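You operate a simulated robot arm through the tools that you are given. There is no shell and no other tool.

The job below is to be done with a simulated robot arm. You get a single attempt, and the scene is never put back.

## Task
Swap the valve clamped in the test rig for ball valve 27.
Fine: bleed to 0.0 before you free the clamp; old valve on the black mat; clamp the new one and leave the bleed open. Set down upright: ball valve.
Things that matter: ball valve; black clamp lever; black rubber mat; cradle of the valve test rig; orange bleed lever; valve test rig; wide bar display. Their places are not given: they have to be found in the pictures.

Only the result counts: the job must be done as asked and must still hold three seconds after the hand-in. Knocking over, shifting, dropping, spilling or breaking anything else fails it.

## Robot
A 7-joint arm with a fingered hand, fixed in place. Base frame: the origin is on the floor under the middle of its stand, x ahead of it, y to its left, z up; the work surface is at about z = 780. Lengths are in mm, angles in degrees, forces in N, time in s.
With the tool pointing down near the work surface it reaches from about 340 to 760 mm from the base axis. Its first joint turns from -166.0 to 166.0 degrees. Payload 4 kg.
The tool frame sits at the grasp point between the pads (the TCP): z along the fingers, y along the line on which they close. The tips reach 26 mm beyond it. The gripper opens to 132 mm; its body begins 73 mm behind the TCP. The gripper is a hand of 4 fingers: y runs from the thumb to the fingers, the wrist lies at [0, 0, -239] in the tool frame, and closing takes about 1.5 s.
Orientation is that of the tool frame in the base frame, as a unit quaternion [x, y, z, w]. With the fingers straight down and closing along the base's y, the tool's x points along the base's -x, its y along +y and its z along -z.

## Interface
- The arm moves only by the tool move_arm. Its arguments are lists of equal length, an entry for each row: "translation": the shift along the tool's x, y, z in units of 500 mm (1.0 is 500 mm), a list of three; "delta_rot": the turn, a rotation vector about the tool's x, y, z in units of 180 degrees (1.0 is 180 degrees), a list of three. In form: {"translation": [[dx, dy, dz], ...], "delta_rot": [[wx, wy, wz], ...]}. A call has 1 to 20 rows; each row is the pose to reach, as a shift and turn from the pose commanded when the call began, along the tool's axes at that moment. "gripper" is the finger opening in mm, from 0 to 132, set as the call begins (left out, the last holds). A call with a number of a shift or a turn outside -1 to 1 is refused whole. Rows are played at 5 a second. More than 50 mm and 8.6 degrees between two rows, or a gripper value outside its range, and nothing of the call is played. Where a pose cannot be reached the arm comes as near as it can. A force on the tool above 40 N (or 10 N above the force at the start of the call, whichever is more), or a blocked arm, ends the call early, and 0.2 s more pass. The fingers move at their own pace (about 72 mm/s each) and stop on an object; they squeeze with about 23 N. The grip force told is the motor's: it shows also when the fingers shut on nothing. Time passes only in rows, and 0.2 s behind the last, so rows that repeat a pose let the fingers close. It gives the time, the measured TCP pose, the force on the tool (base axes), the opening and the grip force at its end, in the units of the frame above (readings bear some noise), with the torque about the TCP (base axes, N m) and any sound that the robot's microphone picked up, and new pictures: "pictures" is both (left out), scene, wrist or none.
- Cameras (640 x 400 px; columns grow to the right, rows downward): "scene" is fixed at [221.5, -501.2, 1504.6]; the picture's right is [0.54, -0.84, 0.00], its down [-0.76, -0.49, -0.44] and it looks along [0.37, 0.23, -0.90] (base axes); focal length 313 px, centre (320, 200). "wrist" rides on the gripper at [68, 2, -97] in the tool frame; the picture's right is [-0.02, 1.00, 0.00], its down [-0.82, -0.02, -0.58] and it looks along [-0.58, -0.01, 0.82] (tool axes); focal length 270 px, centre (320, 200).
- lift_body(by): slides the trunk up (or, below 0, down) by that many mm; the arm rides with it, the base frame stays. It gives what a move gives, with no picture.
- finger_targets(finger1, finger2, finger3, thumb_bend): sets how far each is bent, from 0 (flat) to 100 (curled in); at 30 the hand is open as for a grip, at 70 the pads meet at the TCP. One left out holds its place. A second passes; each finger stops where it meets its share of the squeeze, and holds until it gets a number again. A gripper value or a shape takes the hand back. It gives what a move gives, with no picture; readings hold the bend of each and the force on the fingers (four entries, about 0 where the hand has none), thumb and palm.
- grasp_type(shape): the hand has 4 fingers and takes this shape, open, in about a second: jaw (thumb against the fingers, like two jaws); tri (thumb and two fingers); tip (a fingertip pinch); poke (one finger out to press); point (the index stretched); flat (the hand flat); cup (the hand cupped); fist (a fist). The gripper value then closes the fingers along that shape, each until it touches; the sizes above hold for jaw. It gives what a move gives, with no picture.
- locate(camera, pixels): there is no depth. For up to 12 entries [column, row, z] of the newest picture of that camera ("zoom" is the newest enlarged one), the place [x, y] in the base frame at which the ray of that pixel passes the height z, good to about 3 mm. It takes no simulated time.
- enlarge(camera, box): a new picture of the part [left, top, right, bottom] of that camera's present view, enlarged. It takes no simulated time.
- job_done(): hands the job in; it is judged then, once.

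Leave the gripper open and the arm clear of the work at the hand-in unless told otherwise.

The tools are called after "Call:" by a JSON object that holds its "api" and its "payload". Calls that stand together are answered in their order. move_arm: Moves the arm, as the interface text tells. Its arguments: {"type":"object","properties":{"translation":{"type":"array"},"delta_rot":{"type":"array"},"gripper":{"type":"number"},"pictures":{"type":"string","enum":["both","scene","wrist","none"]}},"required":["translation","delta_rot"]} The other tools are called the same way: lift_body (by) moves the trunk up or down; grasp_type (shape) gives the hand a shape; finger_targets (finger1, finger2, finger3, thumb_bend) moves the fingers one by one; locate (camera, pixels) gives the place at which the rays of pixels pass given heights; enlarge (camera, box) takes an enlarged picture of a part of a camera's view; job_done () hands the job in.

At the start:

```text
time: 0.0
position: [448.8, -172.4, 1120.9]
orientation: [0.0, 1.0, 0.0, 0.0]
ft_force: [-0.1, 0.4, 1.1]
moment: [-0.01, 0.0, 0.0]
opening: 131.9
gripper_force: 0.1
shape: jaw
bend: [30.0, 30.0, 30.0, 30.0]
finger forces: [0.0, 0.0, 0.0, 0.0, 0.0, 0.1]
trunk travel left (down, up): [-475.0, 115.0]
```

scene: 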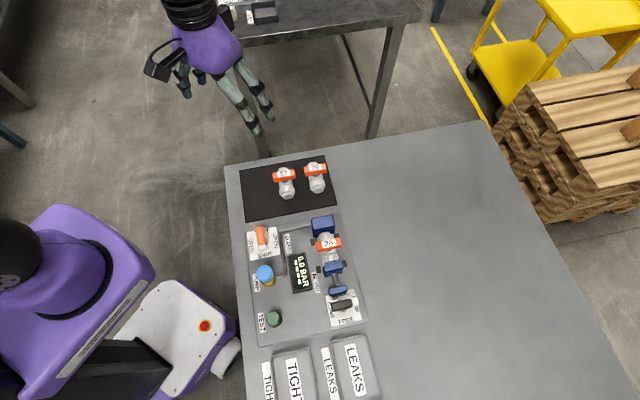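
wrist: 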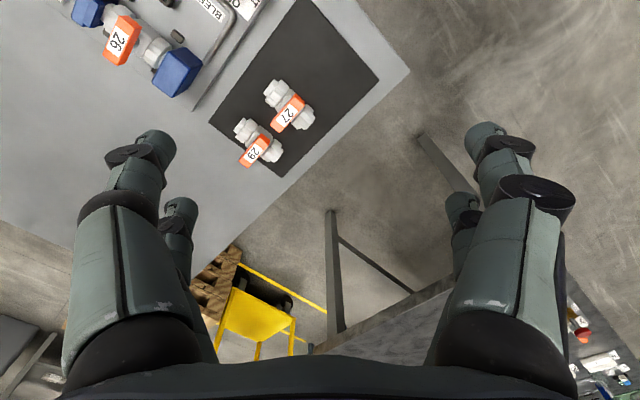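

I see the rig in the scene picture around (300, 280), the black mat around (288, 188) with two valves on it, and valve 26 clamped at about (328, 243). I'll enlarge these areas to read the labels.

Call:
{"api": "enlarge", "payload": {"camera": "scene", "box": [235, 215, 385, 335]}}

Call:
{"api": "enlarge", "payload": {"camera": "scene", "box": [225, 140, 355, 230]}}

Call:
{"api": "enlarge", "payload": {"camera": "wrist", "box": [60, 0, 420, 200]}}

```text
3.33 times, centred on (310, 275) of scene
```

zoom: 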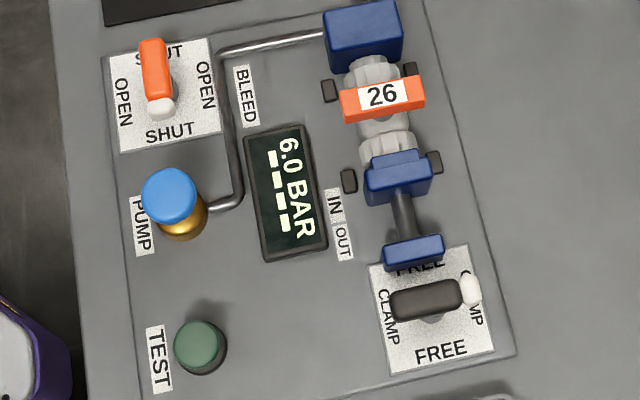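

```text
4.44 times, centred on (290, 185) of scene
```

zoom: 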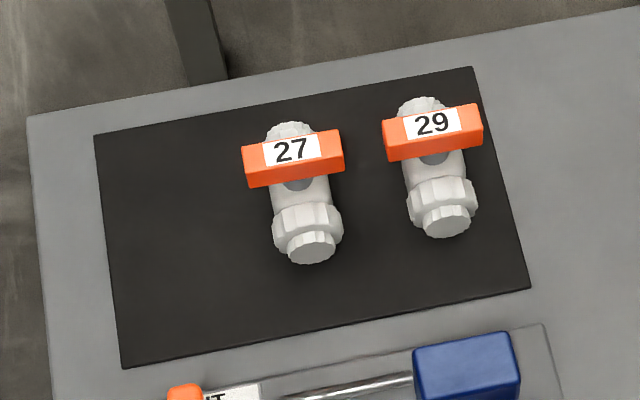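

```text
1.78 times, centred on (240, 100) of wrist
```

zoom: 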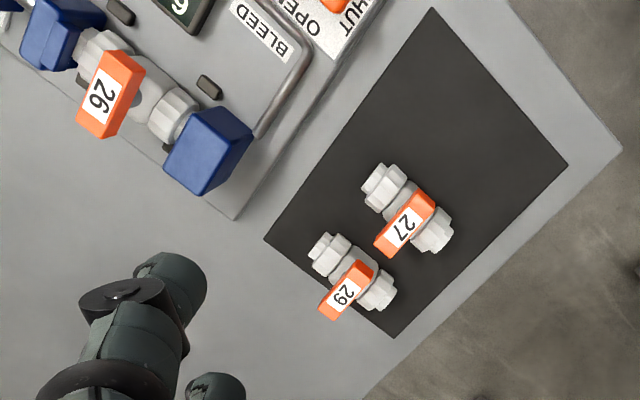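

Valve 26 is clamped in the rig and valves 27 and 29 are on the mat. The display reads 6.0 BAR, the bleed lever lies along SHUT, and the clamp lever lies along CLAMP. Next I locate these points at several heights.

Call:
{"api": "locate", "payload": {"camera": "scene", "pixels": [[240, 168, 780], [333, 155, 780], [344, 206, 780], [246, 221, 780], [247, 224, 800], [338, 212, 800], [369, 322, 800], [258, 346, 800], [262, 240, 800], [342, 308, 800], [284, 176, 840], [316, 169, 840]]}}

Call:
{"api": "enlarge", "payload": {"camera": "scene", "box": [240, 220, 300, 258]}}

Call:
{"api": "enlarge", "payload": {"camera": "scene", "box": [300, 205, 380, 255]}}

Call:
{"api": "enlarge", "payload": {"camera": "scene", "box": [310, 265, 380, 335]}}

```text
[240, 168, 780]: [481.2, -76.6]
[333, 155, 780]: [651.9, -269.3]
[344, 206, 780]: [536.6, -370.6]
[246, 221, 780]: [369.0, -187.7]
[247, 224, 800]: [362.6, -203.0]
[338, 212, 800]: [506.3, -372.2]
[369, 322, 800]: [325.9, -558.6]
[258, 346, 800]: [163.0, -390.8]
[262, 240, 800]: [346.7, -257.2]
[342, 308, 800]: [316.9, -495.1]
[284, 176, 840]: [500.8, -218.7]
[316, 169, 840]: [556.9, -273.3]
```

```text
10.53 times, centred on (270, 239) of scene
```

zoom: 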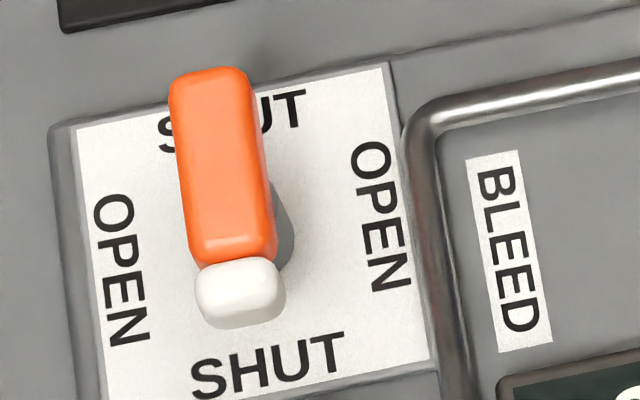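

```text
8.00 times, centred on (340, 230) of scene
```

zoom: 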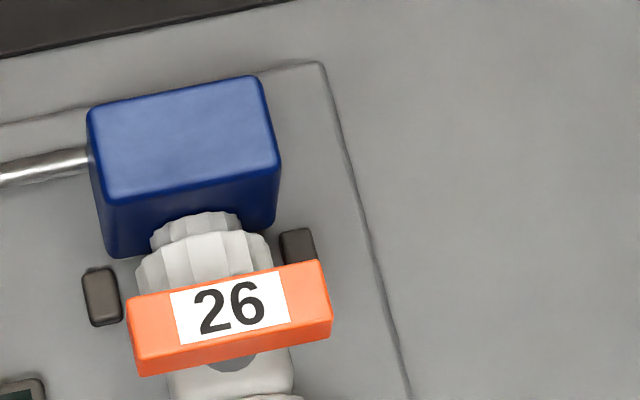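

```text
5.71 times, centred on (345, 300) of scene
```

zoom: 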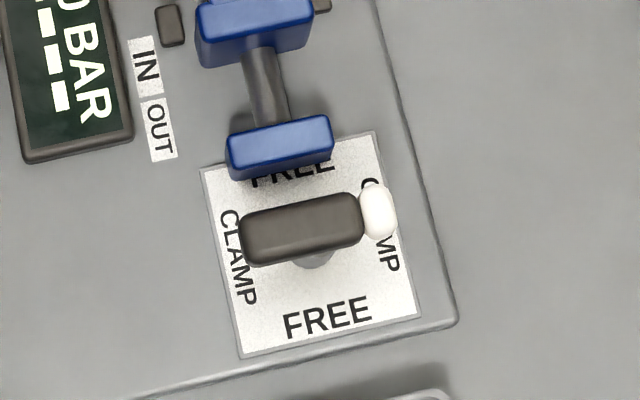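

The rig is turned about 43° from the base axes. I'll move the hand high up (z stays at 1120) to about (230, -470) and turn it 43°, so that the wrist camera looks across the rig.

Call:
{"api": "move_arm", "payload": {"translation": [[0.0438, -0.0596, 0], [0.0876, -0.1192, 0], [0.1314, -0.1788, 0], [0.1752, -0.2384, 0], [0.219, -0.298, 0], [0.2628, -0.3576, 0], [0.3066, -0.4172, 0], [0.3504, -0.4768, 0], [0.3942, -0.5364, 0], [0.438, -0.596, 0]], "delta_rot": [[0, 0, -0.0239], [0, 0, -0.0478], [0, 0, -0.0717], [0, 0, -0.0956], [0, 0, -0.1195], [0, 0, -0.1434], [0, 0, -0.1673], [0, 0, -0.1912], [0, 0, -0.2151], [0, 0, -0.239]], "pictures": "both"}}

```text
time: 2.2
position: [228.2, -471.1, 1120.2]
orientation: [-0.366, 0.931, 0.0, 0.0]
ft_force: [-0.5, -0.1, 0.1]
moment: [0.01, 0.01, -0.01]
opening: 131.8
gripper_force: 0.0
shape: jaw
bend: [30.0, 30.0, 30.0, 30.0]
finger forces: [0.0, 0.0, 0.0, 0.0, 0.0, 0.0]
trunk travel left (down, up): [-475.0, 115.0]
```

scene: 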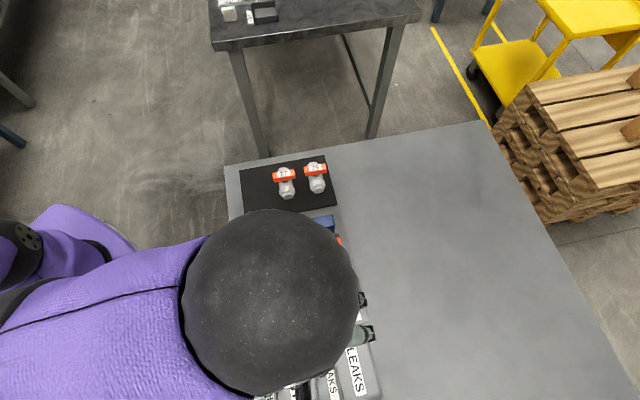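
wrist: 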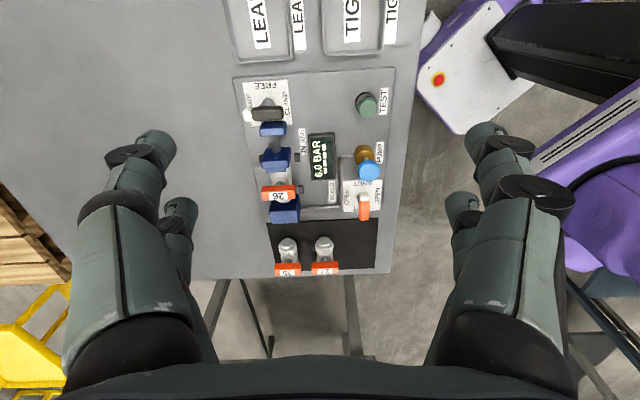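

The rig is now nearly square in the wrist picture. I'll enlarge parts of it and locate the rig corners to get its exact direction.

Call:
{"api": "enlarge", "payload": {"camera": "wrist", "box": [225, 60, 415, 180]}}

Call:
{"api": "enlarge", "payload": {"camera": "wrist", "box": [240, 160, 400, 280]}}

Call:
{"api": "locate", "payload": {"camera": "wrist", "pixels": [[234, 78, 790], [394, 68, 790], [267, 222, 780], [378, 218, 780], [275, 276, 780], [376, 272, 780], [362, 206, 820], [267, 115, 820]]}}

```text
3.33 times, centred on (320, 120) of wrist
```

zoom: 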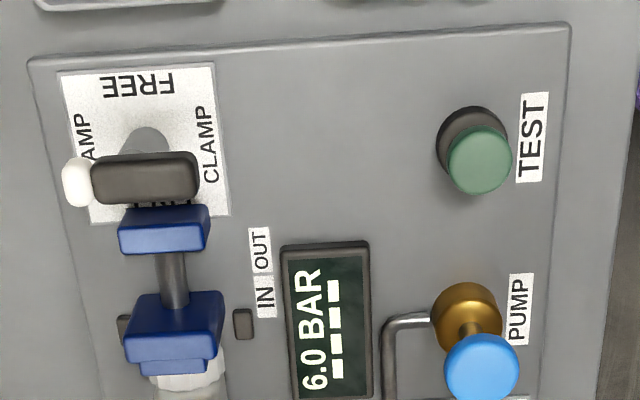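

```text
3.33 times, centred on (320, 220) of wrist
```

zoom: 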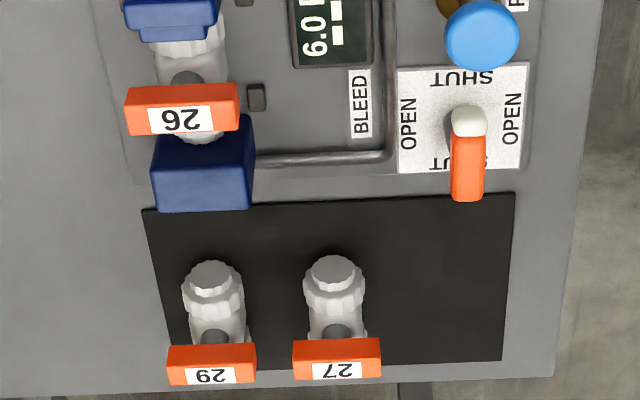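

```text
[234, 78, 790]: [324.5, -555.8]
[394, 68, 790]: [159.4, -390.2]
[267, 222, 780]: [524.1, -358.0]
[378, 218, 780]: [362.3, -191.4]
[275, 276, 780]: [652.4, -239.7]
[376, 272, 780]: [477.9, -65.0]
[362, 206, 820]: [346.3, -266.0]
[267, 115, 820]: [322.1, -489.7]
```

The rig sits at 45° to the base. To find heights, I locate the white tip of each lever, the handle of valve 26 and the handle of valve 27 at several heights from the wrist picture. The same points in the first scene picture can only be compared by calculation because the arm now covers that view.

Call:
{"api": "locate", "payload": {"camera": "wrist", "pixels": [[364.4, 196.6, 800], [364.4, 196.6, 820], [364.4, 196.6, 840], [248, 114.5, 800], [248, 114.5, 840], [324, 265, 800], [324, 265, 840], [278, 192, 820], [278, 192, 860], [312, 183, 800]]}}

Call:
{"api": "locate", "payload": {"camera": "scene", "pixels": [[262.4, 247.7, 800], [262.4, 247.7, 820], [262.4, 247.7, 840], [355.5, 299.5, 800], [355.5, 299.5, 840], [284.5, 176, 800], [284.5, 176, 840], [329, 243.5, 820], [329, 243.5, 860]]}}

```text
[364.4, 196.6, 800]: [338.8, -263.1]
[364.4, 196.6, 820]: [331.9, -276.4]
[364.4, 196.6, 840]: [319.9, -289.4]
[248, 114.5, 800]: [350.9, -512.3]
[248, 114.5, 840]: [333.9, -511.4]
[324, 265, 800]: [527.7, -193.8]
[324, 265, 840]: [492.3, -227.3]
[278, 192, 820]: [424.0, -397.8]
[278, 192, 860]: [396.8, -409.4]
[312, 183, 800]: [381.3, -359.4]
```

```text
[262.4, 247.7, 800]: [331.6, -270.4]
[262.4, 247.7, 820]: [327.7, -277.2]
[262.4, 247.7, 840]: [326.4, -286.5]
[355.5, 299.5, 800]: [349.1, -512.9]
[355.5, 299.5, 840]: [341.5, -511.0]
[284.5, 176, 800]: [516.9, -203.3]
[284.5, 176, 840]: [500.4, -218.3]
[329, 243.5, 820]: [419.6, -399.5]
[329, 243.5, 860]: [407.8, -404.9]
```

From the two views the levers sit at about z 810–830 and the handles at about 825–830. I'll hover over the bleed lever at about (350, -260, 960) for a close look with the wrist camera.

Call:
{"api": "move_arm", "payload": {"translation": [[-0.0666, 0.0204, 0.0457], [-0.1332, 0.0409, 0.0914], [-0.1999, 0.0613, 0.1371], [-0.2665, 0.0817, 0.1829], [-0.3331, 0.1021, 0.2286], [-0.3998, 0.1226, 0.2743], [-0.4664, 0.143, 0.32], [-0.4664, 0.143, 0.32]], "delta_rot": [[0, 0, -0.002], [0, 0, -0.004], [0, 0, -0.006], [0, 0, -0.008], [0, 0, -0.01], [0, 0, -0.0111], [0, 0, -0.0111], [0, 0, -0.0111]], "pictures": "both"}}

```text
time: 4.0
position: [350.7, -258.1, 959.5]
orientation: [-0.383, 0.924, 0.0, 0.0]
ft_force: [0.1, -0.3, 0.6]
moment: [-0.03, 0.0, 0.02]
opening: 131.8
gripper_force: 0.0
shape: jaw
bend: [30.0, 30.0, 30.0, 30.0]
finger forces: [0.0, 0.0, 0.1, 0.0, 0.1, 0.1]
trunk travel left (down, up): [-475.0, 115.0]
```

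scene: 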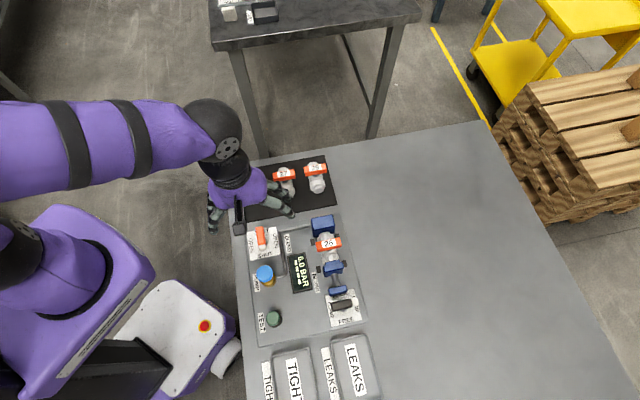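
wrist: 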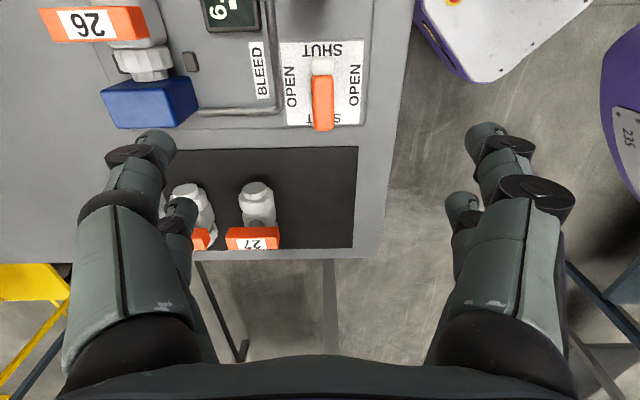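

The lever shows at about (322, 95) in the wrist picture. I enlarge it and locate its ends and the dial corners.

Call:
{"api": "enlarge", "payload": {"camera": "wrist", "box": [260, 20, 388, 140]}}

Call:
{"api": "locate", "payload": {"camera": "wrist", "pixels": [[279, 41, 800], [362, 39, 800], [368, 124, 800], [288, 127, 800], [321, 66, 820], [321, 66, 840], [323, 100, 820], [323, 100, 840], [323, 130, 820], [256, 230, 800], [256, 230, 830]]}}

Call:
{"api": "enlarge", "payload": {"camera": "wrist", "box": [160, 140, 320, 260]}}

Call:
{"api": "enlarge", "payload": {"camera": "wrist", "box": [40, 0, 210, 130]}}

```text
3.33 times, centred on (324, 80) of wrist
```

zoom: 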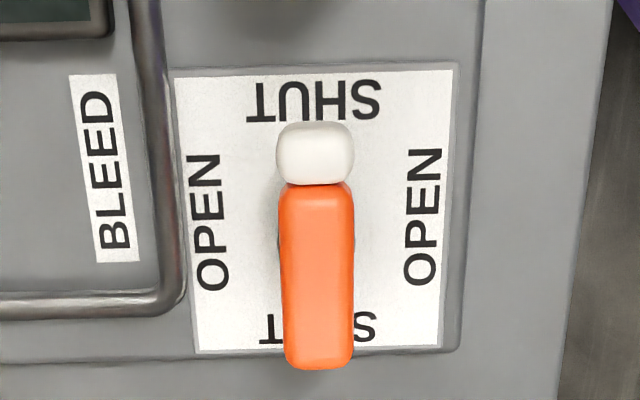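

```text
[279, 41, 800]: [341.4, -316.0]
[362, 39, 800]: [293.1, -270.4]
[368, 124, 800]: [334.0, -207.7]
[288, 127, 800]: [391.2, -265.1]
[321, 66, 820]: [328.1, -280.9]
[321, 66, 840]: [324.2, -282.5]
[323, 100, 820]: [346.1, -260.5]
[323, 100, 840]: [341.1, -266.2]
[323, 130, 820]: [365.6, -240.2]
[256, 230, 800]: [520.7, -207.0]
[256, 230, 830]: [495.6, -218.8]
```

```text
3.33 times, centred on (240, 200) of wrist
```

zoom: 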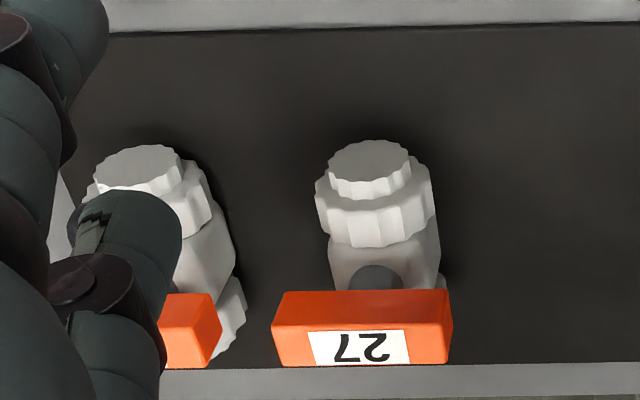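

```text
3.08 times, centred on (125, 65) of wrist
```

zoom: 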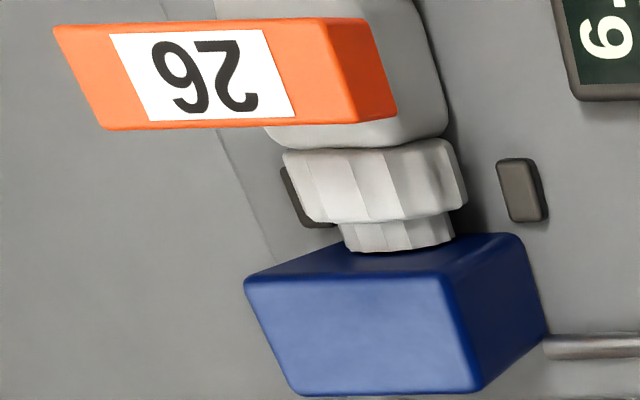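

The lever is a bar about 60 mm long, centred near (341, -263), with white tip toward the robot. I look at the hand in the scene picture to understand its finger layout.

Call:
{"api": "enlarge", "payload": {"camera": "scene", "box": [190, 150, 310, 260]}}

Call:
{"api": "enlarge", "payload": {"camera": "wrist", "box": [40, 100, 600, 400]}}

```text
3.64 times, centred on (250, 205) of scene
```

zoom: 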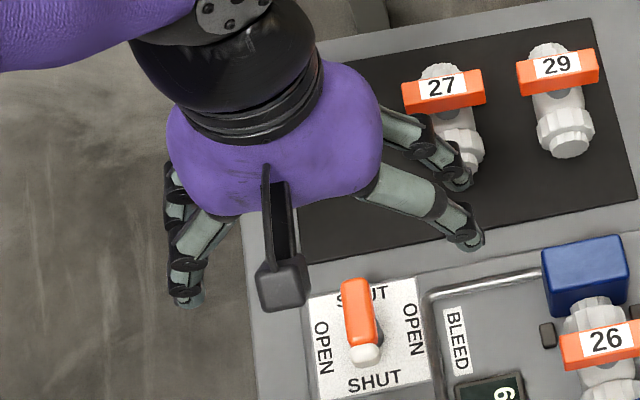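

```text
1.14 times, centred on (320, 250) of wrist
```

zoom: 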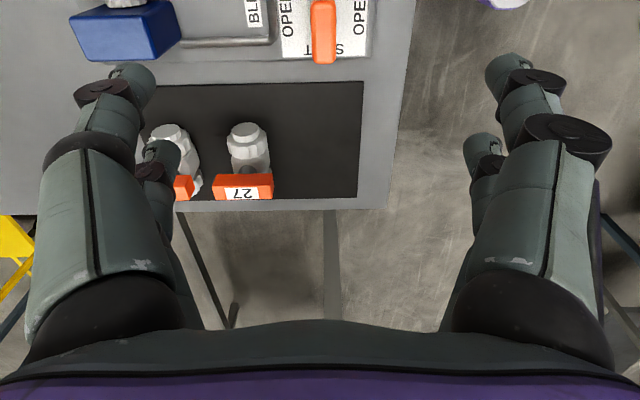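

The hand has two digits on each side. I'll try the "tip" pinch shape here, high above the table, and see whether it is slimmer for the lever.

Call:
{"api": "grasp_type", "payload": {"shape": "tip"}}

Call:
{"api": "move_arm", "payload": {"translation": [[0, 0, 0], [0, 0, 0]], "delta_rot": [[0, 0, 0], [0, 0, 0]], "pictures": "both"}}

```text
time: 4.9
position: [351.3, -259.5, 960.0]
orientation: [-0.382, 0.924, 0.0, 0.0]
ft_force: [-0.4, 0.8, -0.1]
moment: [0.0, 0.01, 0.02]
opening: 131.8
gripper_force: 0.0
shape: tip
bend: [30.0, 30.0, 30.0, 30.0]
finger forces: [0.0, 0.1, 0.0, 0.0, 0.0, 0.0]
trunk travel left (down, up): [-475.0, 115.0]
```

```text
time: 5.5
position: [350.5, -258.4, 958.9]
orientation: [-0.383, 0.924, 0.0, 0.0]
ft_force: [0.2, 0.6, 0.2]
moment: [-0.01, 0.01, -0.01]
opening: 132.0
gripper_force: 0.0
shape: tip
bend: [30.0, 30.0, 30.0, 30.0]
finger forces: [0.0, 0.1, 0.0, 0.0, 0.1, 0.0]
trunk travel left (down, up): [-475.0, 115.0]
```

scene: 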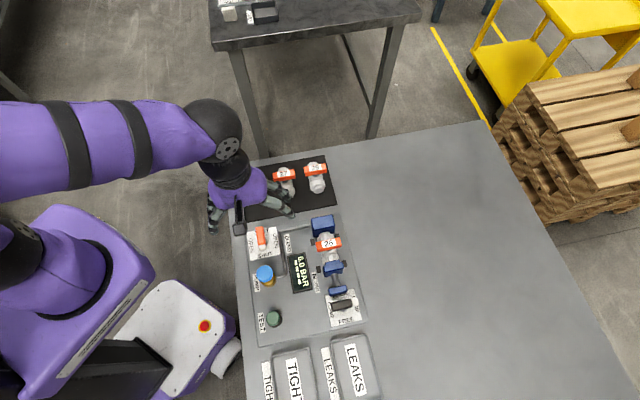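
wrist: 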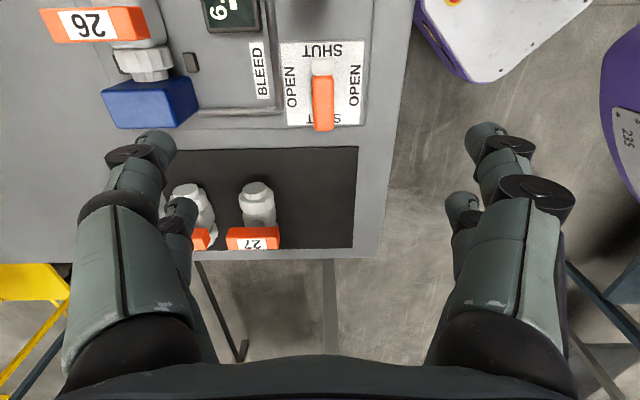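

When open, the tip shape looks the same. I'll close it to 40 mm here in the air to see how the digits sit when they are narrowed.

Call:
{"api": "move_arm", "payload": {"translation": [[0, 0, 0], [0, 0, 0], [0, 0, 0], [0, 0, 0], [0, 0, 0]], "delta_rot": [[0, 0, 0], [0, 0, 0], [0, 0, 0], [0, 0, 0], [0, 0, 0]], "gripper": 40, "pictures": "wrist"}}

Call:
{"api": "grasp_type", "payload": {"shape": "jaw"}}

Call:
{"api": "move_arm", "payload": {"translation": [[0, 0, 0], [0, 0, 0], [0, 0, 0], [0, 0, 0], [0, 0, 0]], "delta_rot": [[0, 0, 0], [0, 0, 0], [0, 0, 0], [0, 0, 0], [0, 0, 0]], "gripper": 40, "pictures": "both"}}

```text
time: 6.7
position: [350.5, -257.1, 958.5]
orientation: [-0.383, 0.924, 0.001, 0.0]
ft_force: [0.1, 0.2, -0.5]
moment: [0.02, -0.01, -0.02]
opening: 40.4
gripper_force: 0.0
shape: tip
bend: [73.0, 73.0, 73.0, 70.0]
finger forces: [0.0, 0.0, 0.0, 0.0, 0.0, 0.0]
trunk travel left (down, up): [-475.0, 115.0]
```

wrist: 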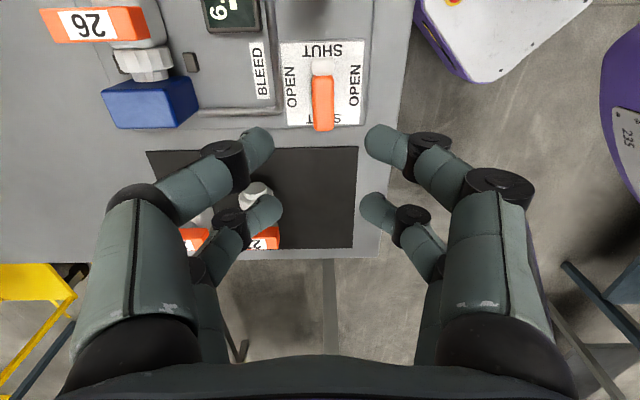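

```text
time: 7.6
position: [351.6, -257.7, 960.2]
orientation: [-0.382, 0.924, 0.001, -0.001]
ft_force: [0.1, 0.5, -0.3]
moment: [0.01, -0.03, 0.0]
opening: 132.1
gripper_force: 0.0
shape: jaw
bend: [30.0, 30.0, 30.0, 30.0]
finger forces: [0.0, 0.1, 0.0, 0.0, 0.0, 0.1]
trunk travel left (down, up): [-475.0, 115.0]
```

```text
time: 8.8
position: [351.4, -259.3, 959.6]
orientation: [-0.382, 0.924, 0.0, 0.0]
ft_force: [-0.1, -0.1, 0.6]
moment: [-0.01, 0.0, -0.04]
opening: 40.2
gripper_force: 0.1
shape: jaw
bend: [73.0, 73.0, 73.0, 70.0]
finger forces: [0.0, 0.0, 0.1, 0.0, 0.0, 0.1]
trunk travel left (down, up): [-475.0, 115.0]
```

scene: 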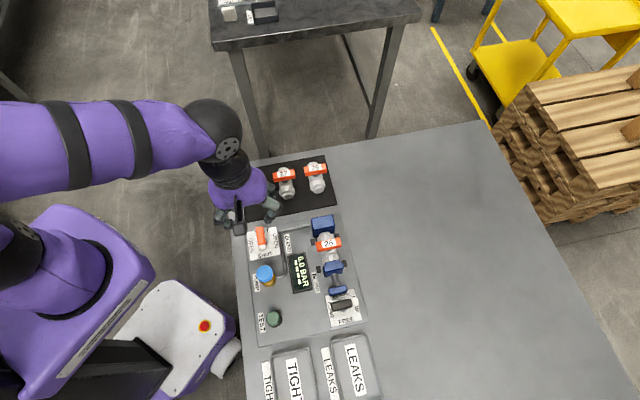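
wrist: 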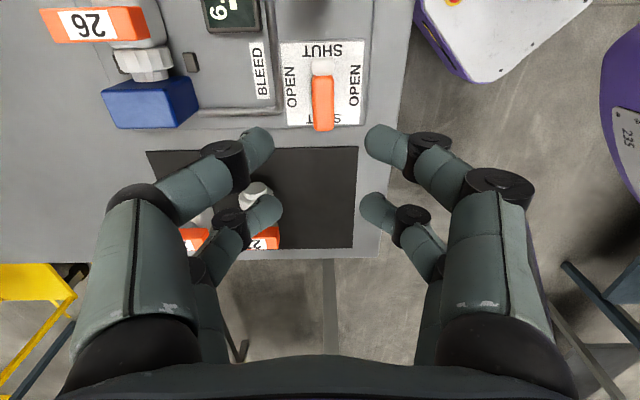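

With 40 mm opening the fingertips stay symmetrical about the TCP. To pin the lever's top height, I locate the far edge of the lever's top face in both pictures, plus the white tip, at two heights each.

Call:
{"api": "locate", "payload": {"camera": "wrist", "pixels": [[323.7, 128, 815], [323.7, 128, 825], [323.7, 128, 835], [323.7, 128, 845], [321.5, 60, 815], [321.5, 60, 825], [321.5, 60, 835], [321.5, 60, 845]]}}

Call:
{"api": "locate", "payload": {"camera": "scene", "pixels": [[259.6, 227.4, 815], [259.6, 227.4, 825], [259.6, 227.4, 835], [259.6, 227.4, 845]]}}

Call:
{"api": "enlarge", "payload": {"camera": "scene", "box": [240, 220, 290, 252]}}

```text
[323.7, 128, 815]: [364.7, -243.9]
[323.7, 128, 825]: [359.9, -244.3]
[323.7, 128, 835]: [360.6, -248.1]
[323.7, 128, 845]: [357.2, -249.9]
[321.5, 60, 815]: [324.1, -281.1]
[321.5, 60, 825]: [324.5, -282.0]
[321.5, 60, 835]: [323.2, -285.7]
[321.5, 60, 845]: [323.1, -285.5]
```

```text
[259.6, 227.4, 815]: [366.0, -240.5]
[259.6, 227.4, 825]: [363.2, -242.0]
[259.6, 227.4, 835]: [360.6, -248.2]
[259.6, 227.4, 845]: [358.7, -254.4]
```

```text
12.50 times, centred on (265, 236) of scene
```

zoom: 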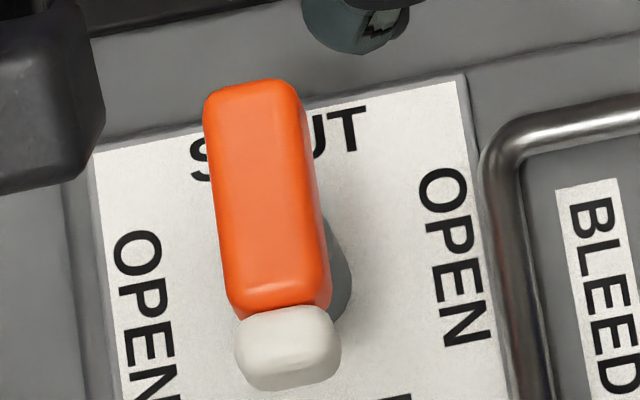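

The lever's top is at about z 832, its ends at (361, -246) and (324, -284), and its middle at about (342, -265). I'll go down over it to z 880 with the 40 mm opening and check the alignment.

Call:
{"api": "move_arm", "payload": {"translation": [[0.0106, 0.0021, 0.08], [0.0212, 0.0042, 0.16], [0.0212, 0.0042, 0.16]], "delta_rot": [[0, 0, 0], [0, 0, 0], [0, 0, 0]], "pictures": "both"}}

```text
time: 9.6
position: [342.6, -264.4, 879.2]
orientation: [-0.383, 0.924, 0.0, 0.0]
ft_force: [0.0, -0.9, -0.4]
moment: [0.03, 0.01, -0.04]
opening: 40.4
gripper_force: 0.0
shape: jaw
bend: [73.0, 73.0, 73.0, 70.0]
finger forces: [0.1, 0.0, 0.0, 0.1, 0.0, 0.0]
trunk travel left (down, up): [-475.0, 115.0]
```

scene: 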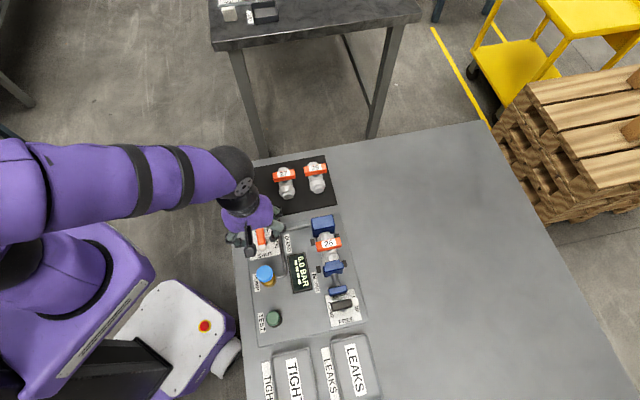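
wrist: 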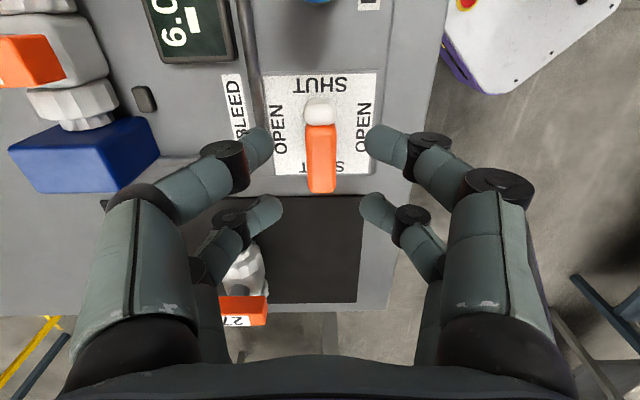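

The lever lies centred between the digits at column 320. Before going lower I locate the pipe, the pump knob and the dial from this view to make sure the fingertips and links clear them.

Call:
{"api": "locate", "payload": {"camera": "wrist", "pixels": [[250, 60, 800], [250, 60, 815], [262, 76, 797], [376, 72, 797], [378, 173, 797], [316, 2, 830], [316, 2, 860], [320, 112, 832], [321, 190, 832], [307, 150, 832], [336, 150, 832]]}}

Call:
{"api": "locate", "payload": {"camera": "scene", "pixels": [[265, 272, 800], [265, 272, 840], [265, 272, 860], [265, 272, 880]]}}

Call:
{"api": "enlarge", "payload": {"camera": "scene", "box": [220, 190, 310, 300]}}

Call:
{"api": "enlarge", "payload": {"camera": "wrist", "box": [230, 0, 410, 210]}}

```text
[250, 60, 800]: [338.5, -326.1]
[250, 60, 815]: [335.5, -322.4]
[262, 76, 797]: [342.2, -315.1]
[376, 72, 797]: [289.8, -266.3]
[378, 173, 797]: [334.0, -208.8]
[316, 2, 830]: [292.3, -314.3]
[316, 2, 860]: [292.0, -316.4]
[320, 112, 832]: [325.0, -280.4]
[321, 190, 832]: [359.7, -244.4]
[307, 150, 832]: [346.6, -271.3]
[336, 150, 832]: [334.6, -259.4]
```

```text
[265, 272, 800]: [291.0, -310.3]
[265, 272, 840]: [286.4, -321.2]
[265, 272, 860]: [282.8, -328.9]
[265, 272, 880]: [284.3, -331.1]
```

```text
3.64 times, centred on (265, 245) of scene
```

zoom: 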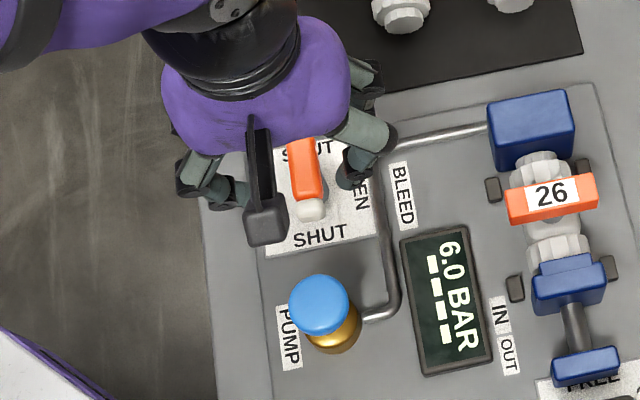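

```text
1.90 times, centred on (320, 105) of wrist
```

zoom: 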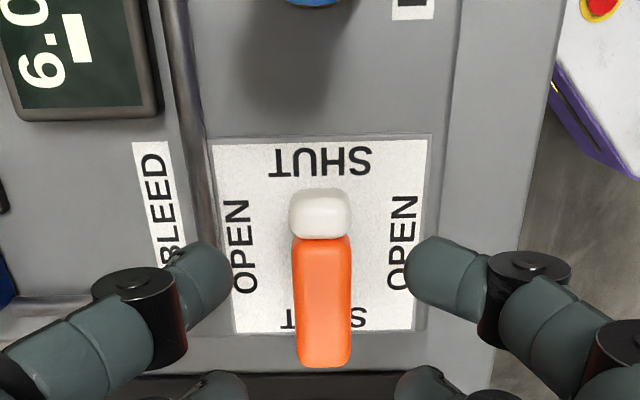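

The pump knob's nearest edge is about 70 mm from the lever pivot, so I keep the TCP a little high (z 838) to clear it. I go straight down 41 mm, with the digits on both sides of the lever.

Call:
{"api": "move_arm", "payload": {"translation": [[0, 0, 0.041], [0, 0, 0.082], [0, 0, 0.082]], "delta_rot": [[0, 0, 0], [0, 0, 0], [0, 0, 0]], "pictures": "both"}}

```text
time: 10.4
position: [344.0, -263.7, 838.2]
orientation: [-0.383, 0.924, 0.0, 0.0]
ft_force: [1.1, -0.4, 1.0]
moment: [-0.01, 0.01, -0.03]
opening: 40.5
gripper_force: 0.0
shape: jaw
bend: [73.0, 73.0, 73.0, 70.0]
finger forces: [0.0, 0.0, 0.0, 0.0, 0.1, 0.0]
trunk travel left (down, up): [-475.0, 115.0]
```

scene: 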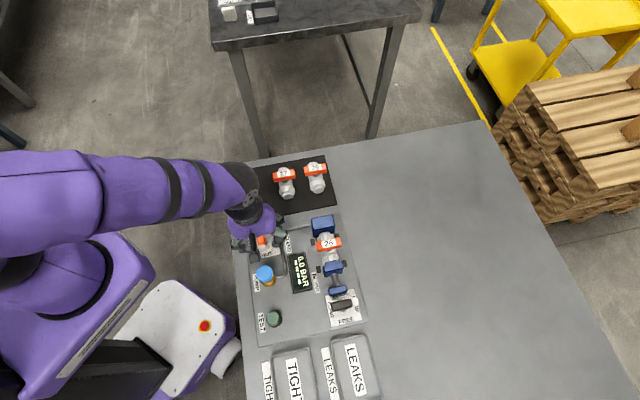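
wrist: 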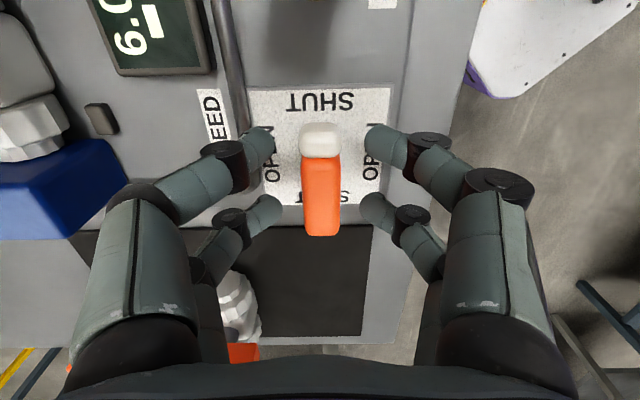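

The lever (orange, about (321, 180)) lies between both pairs of digits. Now I close the fingers on it.

Call:
{"api": "move_arm", "payload": {"translation": [[0, 0, 0], [0, 0, 0], [0, 0, 0], [0, 0, 0], [0, 0, 0]], "delta_rot": [[0, 0, 0], [0, 0, 0], [0, 0, 0], [0, 0, 0], [0, 0, 0]], "gripper": 8, "pictures": "both"}}

```text
time: 11.6
position: [342.0, -263.1, 838.5]
orientation: [-0.383, 0.924, 0.001, 0.0]
ft_force: [-1.2, 0.1, -7.5]
moment: [0.01, 0.03, -0.01]
opening: 11.8
gripper_force: 23.0
shape: jaw
bend: [72.0, 72.0, 72.0, 70.0]
finger forces: [20.7, 20.7, 19.9, 0.0, 20.5, 0.0]
trunk travel left (down, up): [-475.0, 115.0]
```

scene: 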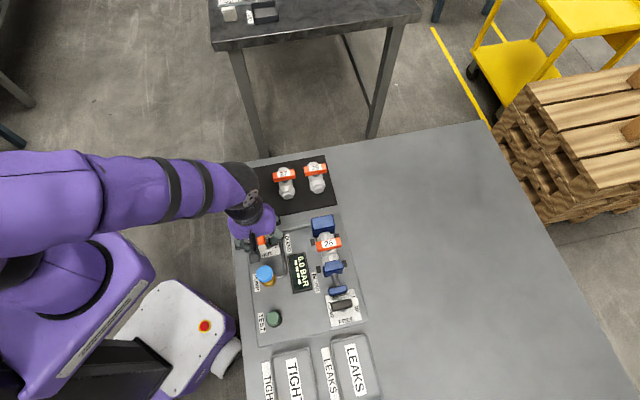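
wrist: 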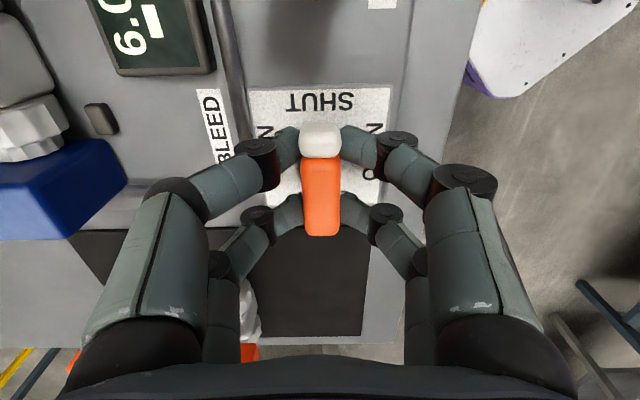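

The grip holds (23 N, opening 11.8). I try turning the lever a little clockwise (seen from above), about 12°, and watch the moment for a stop.

Call:
{"api": "move_arm", "payload": {"translation": [[0, 0, 0], [0, 0, 0], [0, 0, 0], [0, 0, 0]], "delta_rot": [[0, 0, 0.022], [0, 0, 0.044], [0, 0, 0.066], [0, 0, 0.066]], "pictures": "both"}}

```text
time: 12.6
position: [342.7, -263.3, 839.9]
orientation: [-0.285, 0.958, 0.0, 0.001]
ft_force: [-1.8, -0.5, -5.6]
moment: [-0.08, 0.07, 1.04]
opening: 12.3
gripper_force: 22.9
shape: jaw
bend: [72.0, 71.0, 72.0, 70.0]
finger forces: [19.0, 31.1, 18.6, 0.1, 30.6, 0.0]
trunk travel left (down, up): [-475.0, 115.0]
```

scene: 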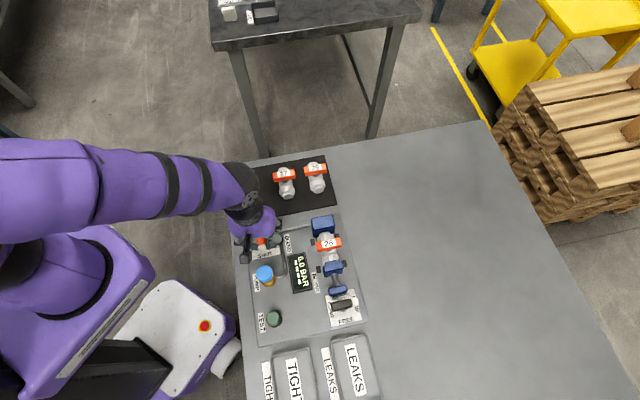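
wrist: 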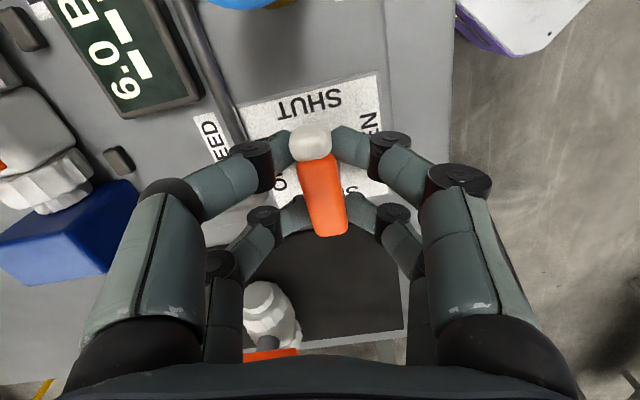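

The lever stayed in line with the dial while the hand turned, and a moment of 1.0 N m built up, so this way seems stopped. I turn back and try the other way by 12°.

Call:
{"api": "move_arm", "payload": {"translation": [[0, 0, 0], [0, 0, 0], [0, 0, 0], [0, 0, 0], [0, 0, 0], [0, 0, 0], [0, 0, 0]], "delta_rot": [[0, 0, -0.022], [0, 0, -0.044], [0, 0, -0.066], [0, 0, -0.088], [0, 0, -0.11], [0, 0, -0.132], [0, 0, -0.132]], "pictures": "both"}}

```text
time: 14.2
position: [341.2, -263.6, 839.6]
orientation: [-0.477, 0.879, -0.001, 0.0]
ft_force: [0.4, 3.8, -8.3]
moment: [0.06, -0.01, 0.03]
opening: 11.3
gripper_force: 22.6
shape: jaw
bend: [71.0, 72.0, 72.0, 70.0]
finger forces: [23.0, 21.9, 22.0, 0.0, 21.3, 0.0]
trunk travel left (down, up): [-475.0, 115.0]
```

scene: 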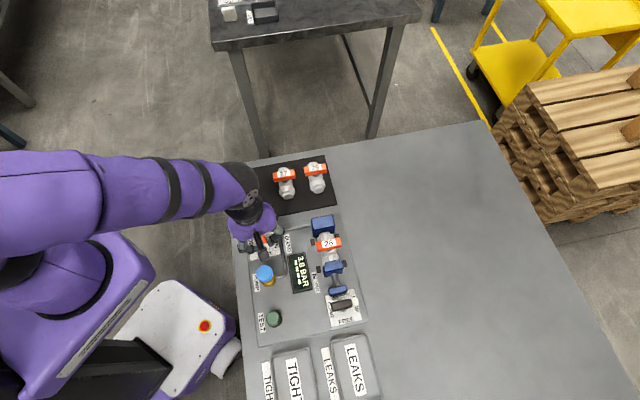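
wrist: 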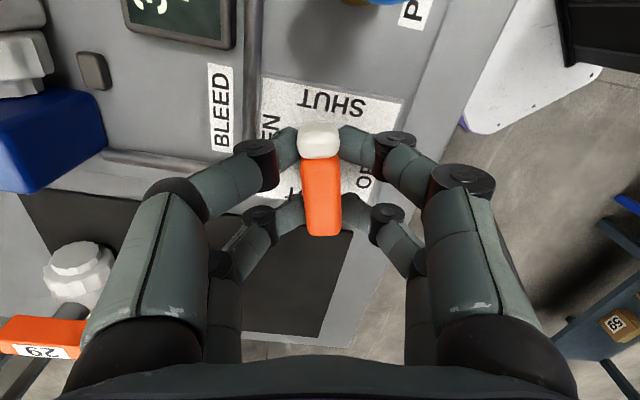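

The lever follows the hand this way and the display already fell to 3.8 BAR. I turn further counterclockwise by 40°, then check clearance to the pump knob.

Call:
{"api": "move_arm", "payload": {"translation": [[0, 0, 0], [0, 0, 0], [0, 0, 0], [0, 0, 0], [0, 0, 0], [0, 0, 0], [0, 0, 0], [0, 0, 0], [0, 0, 0]], "delta_rot": [[0, 0, -0.028], [0, 0, -0.056], [0, 0, -0.084], [0, 0, -0.112], [0, 0, -0.14], [0, 0, -0.168], [0, 0, -0.196], [0, 0, -0.222], [0, 0, -0.222]], "pictures": "both"}}

```text
time: 16.2
position: [341.3, -263.6, 839.1]
orientation: [0.748, -0.664, 0.0, -0.001]
ft_force: [-2.3, 8.7, -7.9]
moment: [0.13, 0.02, 0.03]
opening: 11.0
gripper_force: 23.1
shape: jaw
bend: [71.0, 72.0, 72.0, 70.0]
finger forces: [22.6, 21.7, 22.0, 0.0, 21.6, 0.1]
trunk travel left (down, up): [-475.0, 115.0]
```

scene: 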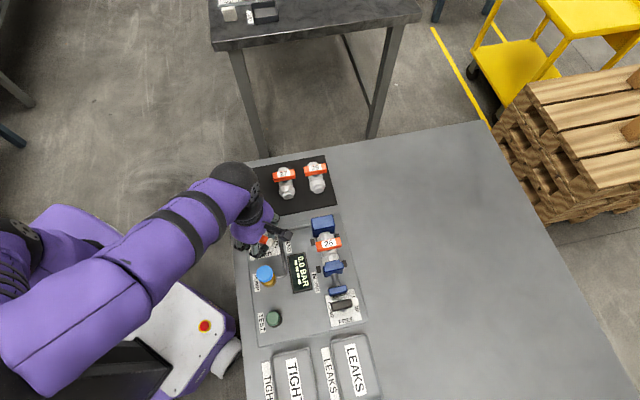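
wrist: 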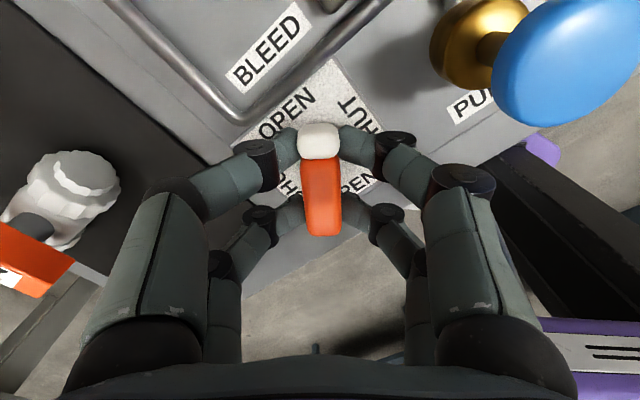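

Display reads 0.0 BAR now, with the lever about 52° open. The pump knob's edge is about 12 mm beyond the hand's widest point at full turn, so I go on carefully by another 20° and look again.

Call:
{"api": "move_arm", "payload": {"translation": [[0, 0, 0], [0, 0, 0], [0, 0, 0], [0, 0, 0], [0, 0, 0], [0, 0, 0]], "delta_rot": [[0, 0, -0.023], [0, 0, -0.046], [0, 0, -0.069], [0, 0, -0.092], [0, 0, -0.115], [0, 0, -0.115]], "pictures": "both"}}

Call:
{"api": "enlarge", "payload": {"camera": "scene", "box": [220, 190, 310, 300]}}

```text
time: 17.5
position: [348.3, -260.3, 839.3]
orientation: [0.816, -0.578, -0.002, 0.013]
ft_force: [-13.6, -10.8, -3.9]
moment: [-0.23, 0.37, 0.01]
opening: 11.0
gripper_force: 23.1
shape: jaw
bend: [71.0, 72.0, 72.0, 71.0]
finger forces: [25.5, 25.3, 17.8, 0.1, 16.3, 0.1]
out of reach, approached as far as the arm can: row 4, 5, 6
trunk travel left (down, up): [-475.0, 115.0]
stopped in row 6: the force on the tool passed its limit at 44 N (the readings are from after the stop); the commanded pose is now the measured one
```

scene: 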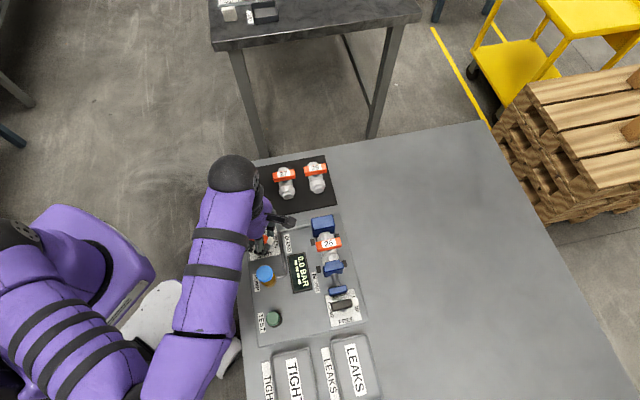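
wrist: 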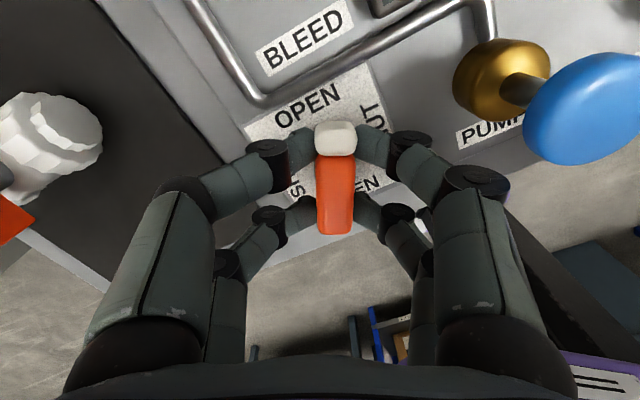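

```text
3.64 times, centred on (265, 245) of scene
```

zoom: 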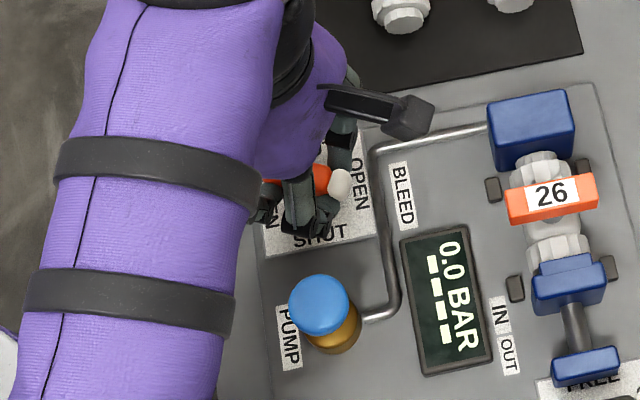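

The arm ran into its joint limit at yaw 109° and lagged, with a side force. The lever is now about 65° open with 0.0 BAR. I'll open the fingers, rise, and re-grip with the hand turned half around to finish the turn.

Call:
{"api": "move_arm", "payload": {"translation": [[0, 0, 0], [0, 0, 0], [0, 0, 0], [0, 0, 0]], "delta_rot": [[0, 0, 0], [0, 0, 0], [0, 0, 0], [0, 0, 0]], "gripper": 44, "pictures": "wrist"}}

Call:
{"api": "move_arm", "payload": {"translation": [[0, 0, -0.06], [0, 0, -0.14], [0, 0, -0.22], [0, 0, -0.3], [0, 0, -0.3]], "delta_rot": [[0, 0, 0], [0, 0, 0], [0, 0, 0], [0, 0, 0], [0, 0, 0]], "pictures": "both"}}

```text
time: 18.5
position: [350.1, -257.1, 840.2]
orientation: [0.817, -0.576, 0.0, 0.01]
ft_force: [-0.4, -0.5, -0.3]
moment: [0.02, 0.02, -0.01]
opening: 43.9
gripper_force: 0.0
shape: jaw
bend: [73.0, 74.0, 74.0, 70.0]
finger forces: [0.0, 0.0, 0.0, 0.1, 0.0, 0.0]
trunk travel left (down, up): [-475.0, 115.0]
```

wrist: 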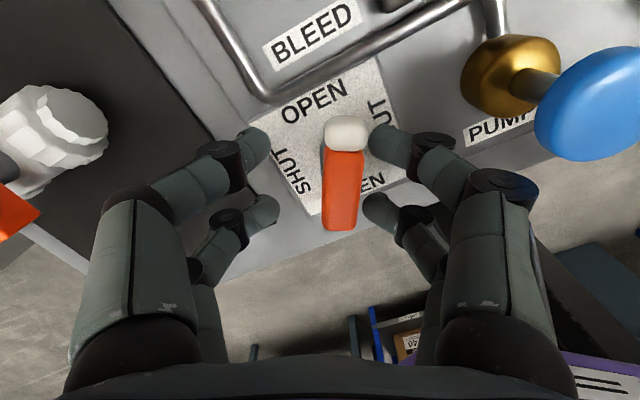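

```text
time: 19.7
position: [352.4, -254.0, 990.1]
orientation: [0.818, -0.576, -0.001, 0.009]
ft_force: [0.1, -0.2, 0.1]
moment: [0.01, 0.01, 0.0]
opening: 43.6
gripper_force: 0.1
shape: jaw
bend: [73.0, 74.0, 74.0, 70.0]
finger forces: [0.0, 0.0, 0.1, 0.0, 0.0, 0.0]
trunk travel left (down, up): [-475.0, 115.0]
```

scene: 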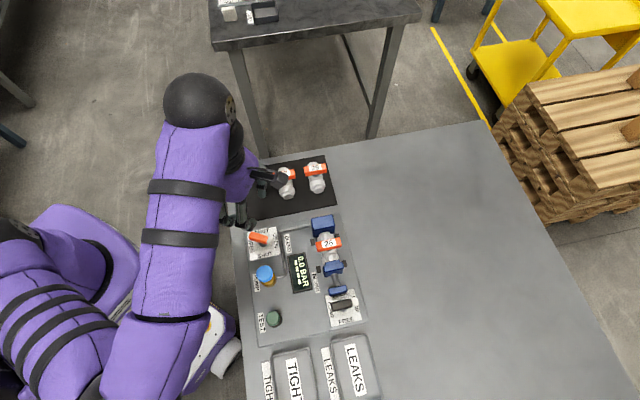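
wrist: 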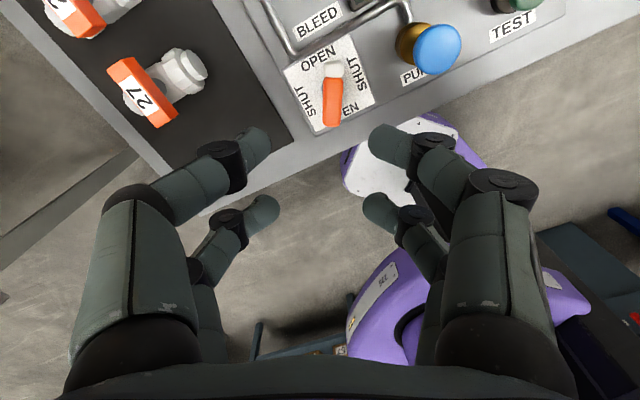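

The lever now stands about 65° over with 0.0 BAR showing. High up and clear, I turn the hand back clockwise about 104° in this call and the rest in the next one.

Call:
{"api": "move_arm", "payload": {"translation": [[0, 0, 0], [0, 0, 0], [0, 0, 0], [0, 0, 0], [0, 0, 0], [0, 0, 0], [0, 0, 0], [0, 0, 0], [0, 0, 0], [0, 0, 0], [0, 0, 0], [0, 0, 0], [0, 0, 0], [0, 0, 0]], "delta_rot": [[0, 0, 0.0444], [0, 0, 0.0888], [0, 0, 0.1332], [0, 0, 0.1776], [0, 0, 0.222], [0, 0, 0.2664], [0, 0, 0.3108], [0, 0, 0.3552], [0, 0, 0.3996], [0, 0, 0.444], [0, 0, 0.4884], [0, 0, 0.5328], [0, 0, 0.5772], [0, 0, 0.5772]], "pictures": "scene"}}

```text
time: 22.7
position: [352.9, -254.6, 989.5]
orientation: [-0.049, 0.999, -0.007, -0.007]
ft_force: [0.2, 0.4, -0.8]
moment: [-0.03, -0.01, 0.01]
opening: 43.7
gripper_force: 0.1
shape: jaw
bend: [73.0, 74.0, 74.0, 70.0]
finger forces: [0.0, 0.0, 0.0, 0.1, 0.0, 0.1]
trunk travel left (down, up): [-475.0, 115.0]
```

scene: 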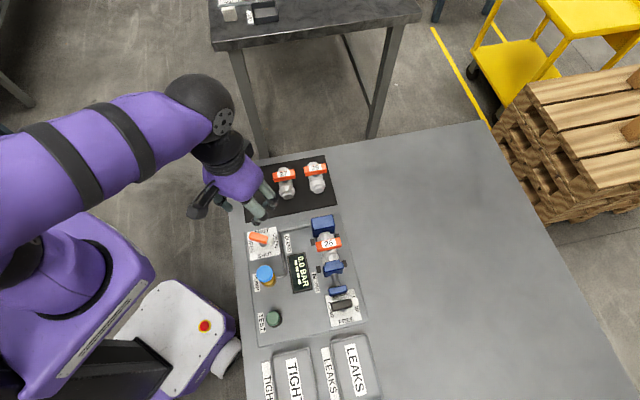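

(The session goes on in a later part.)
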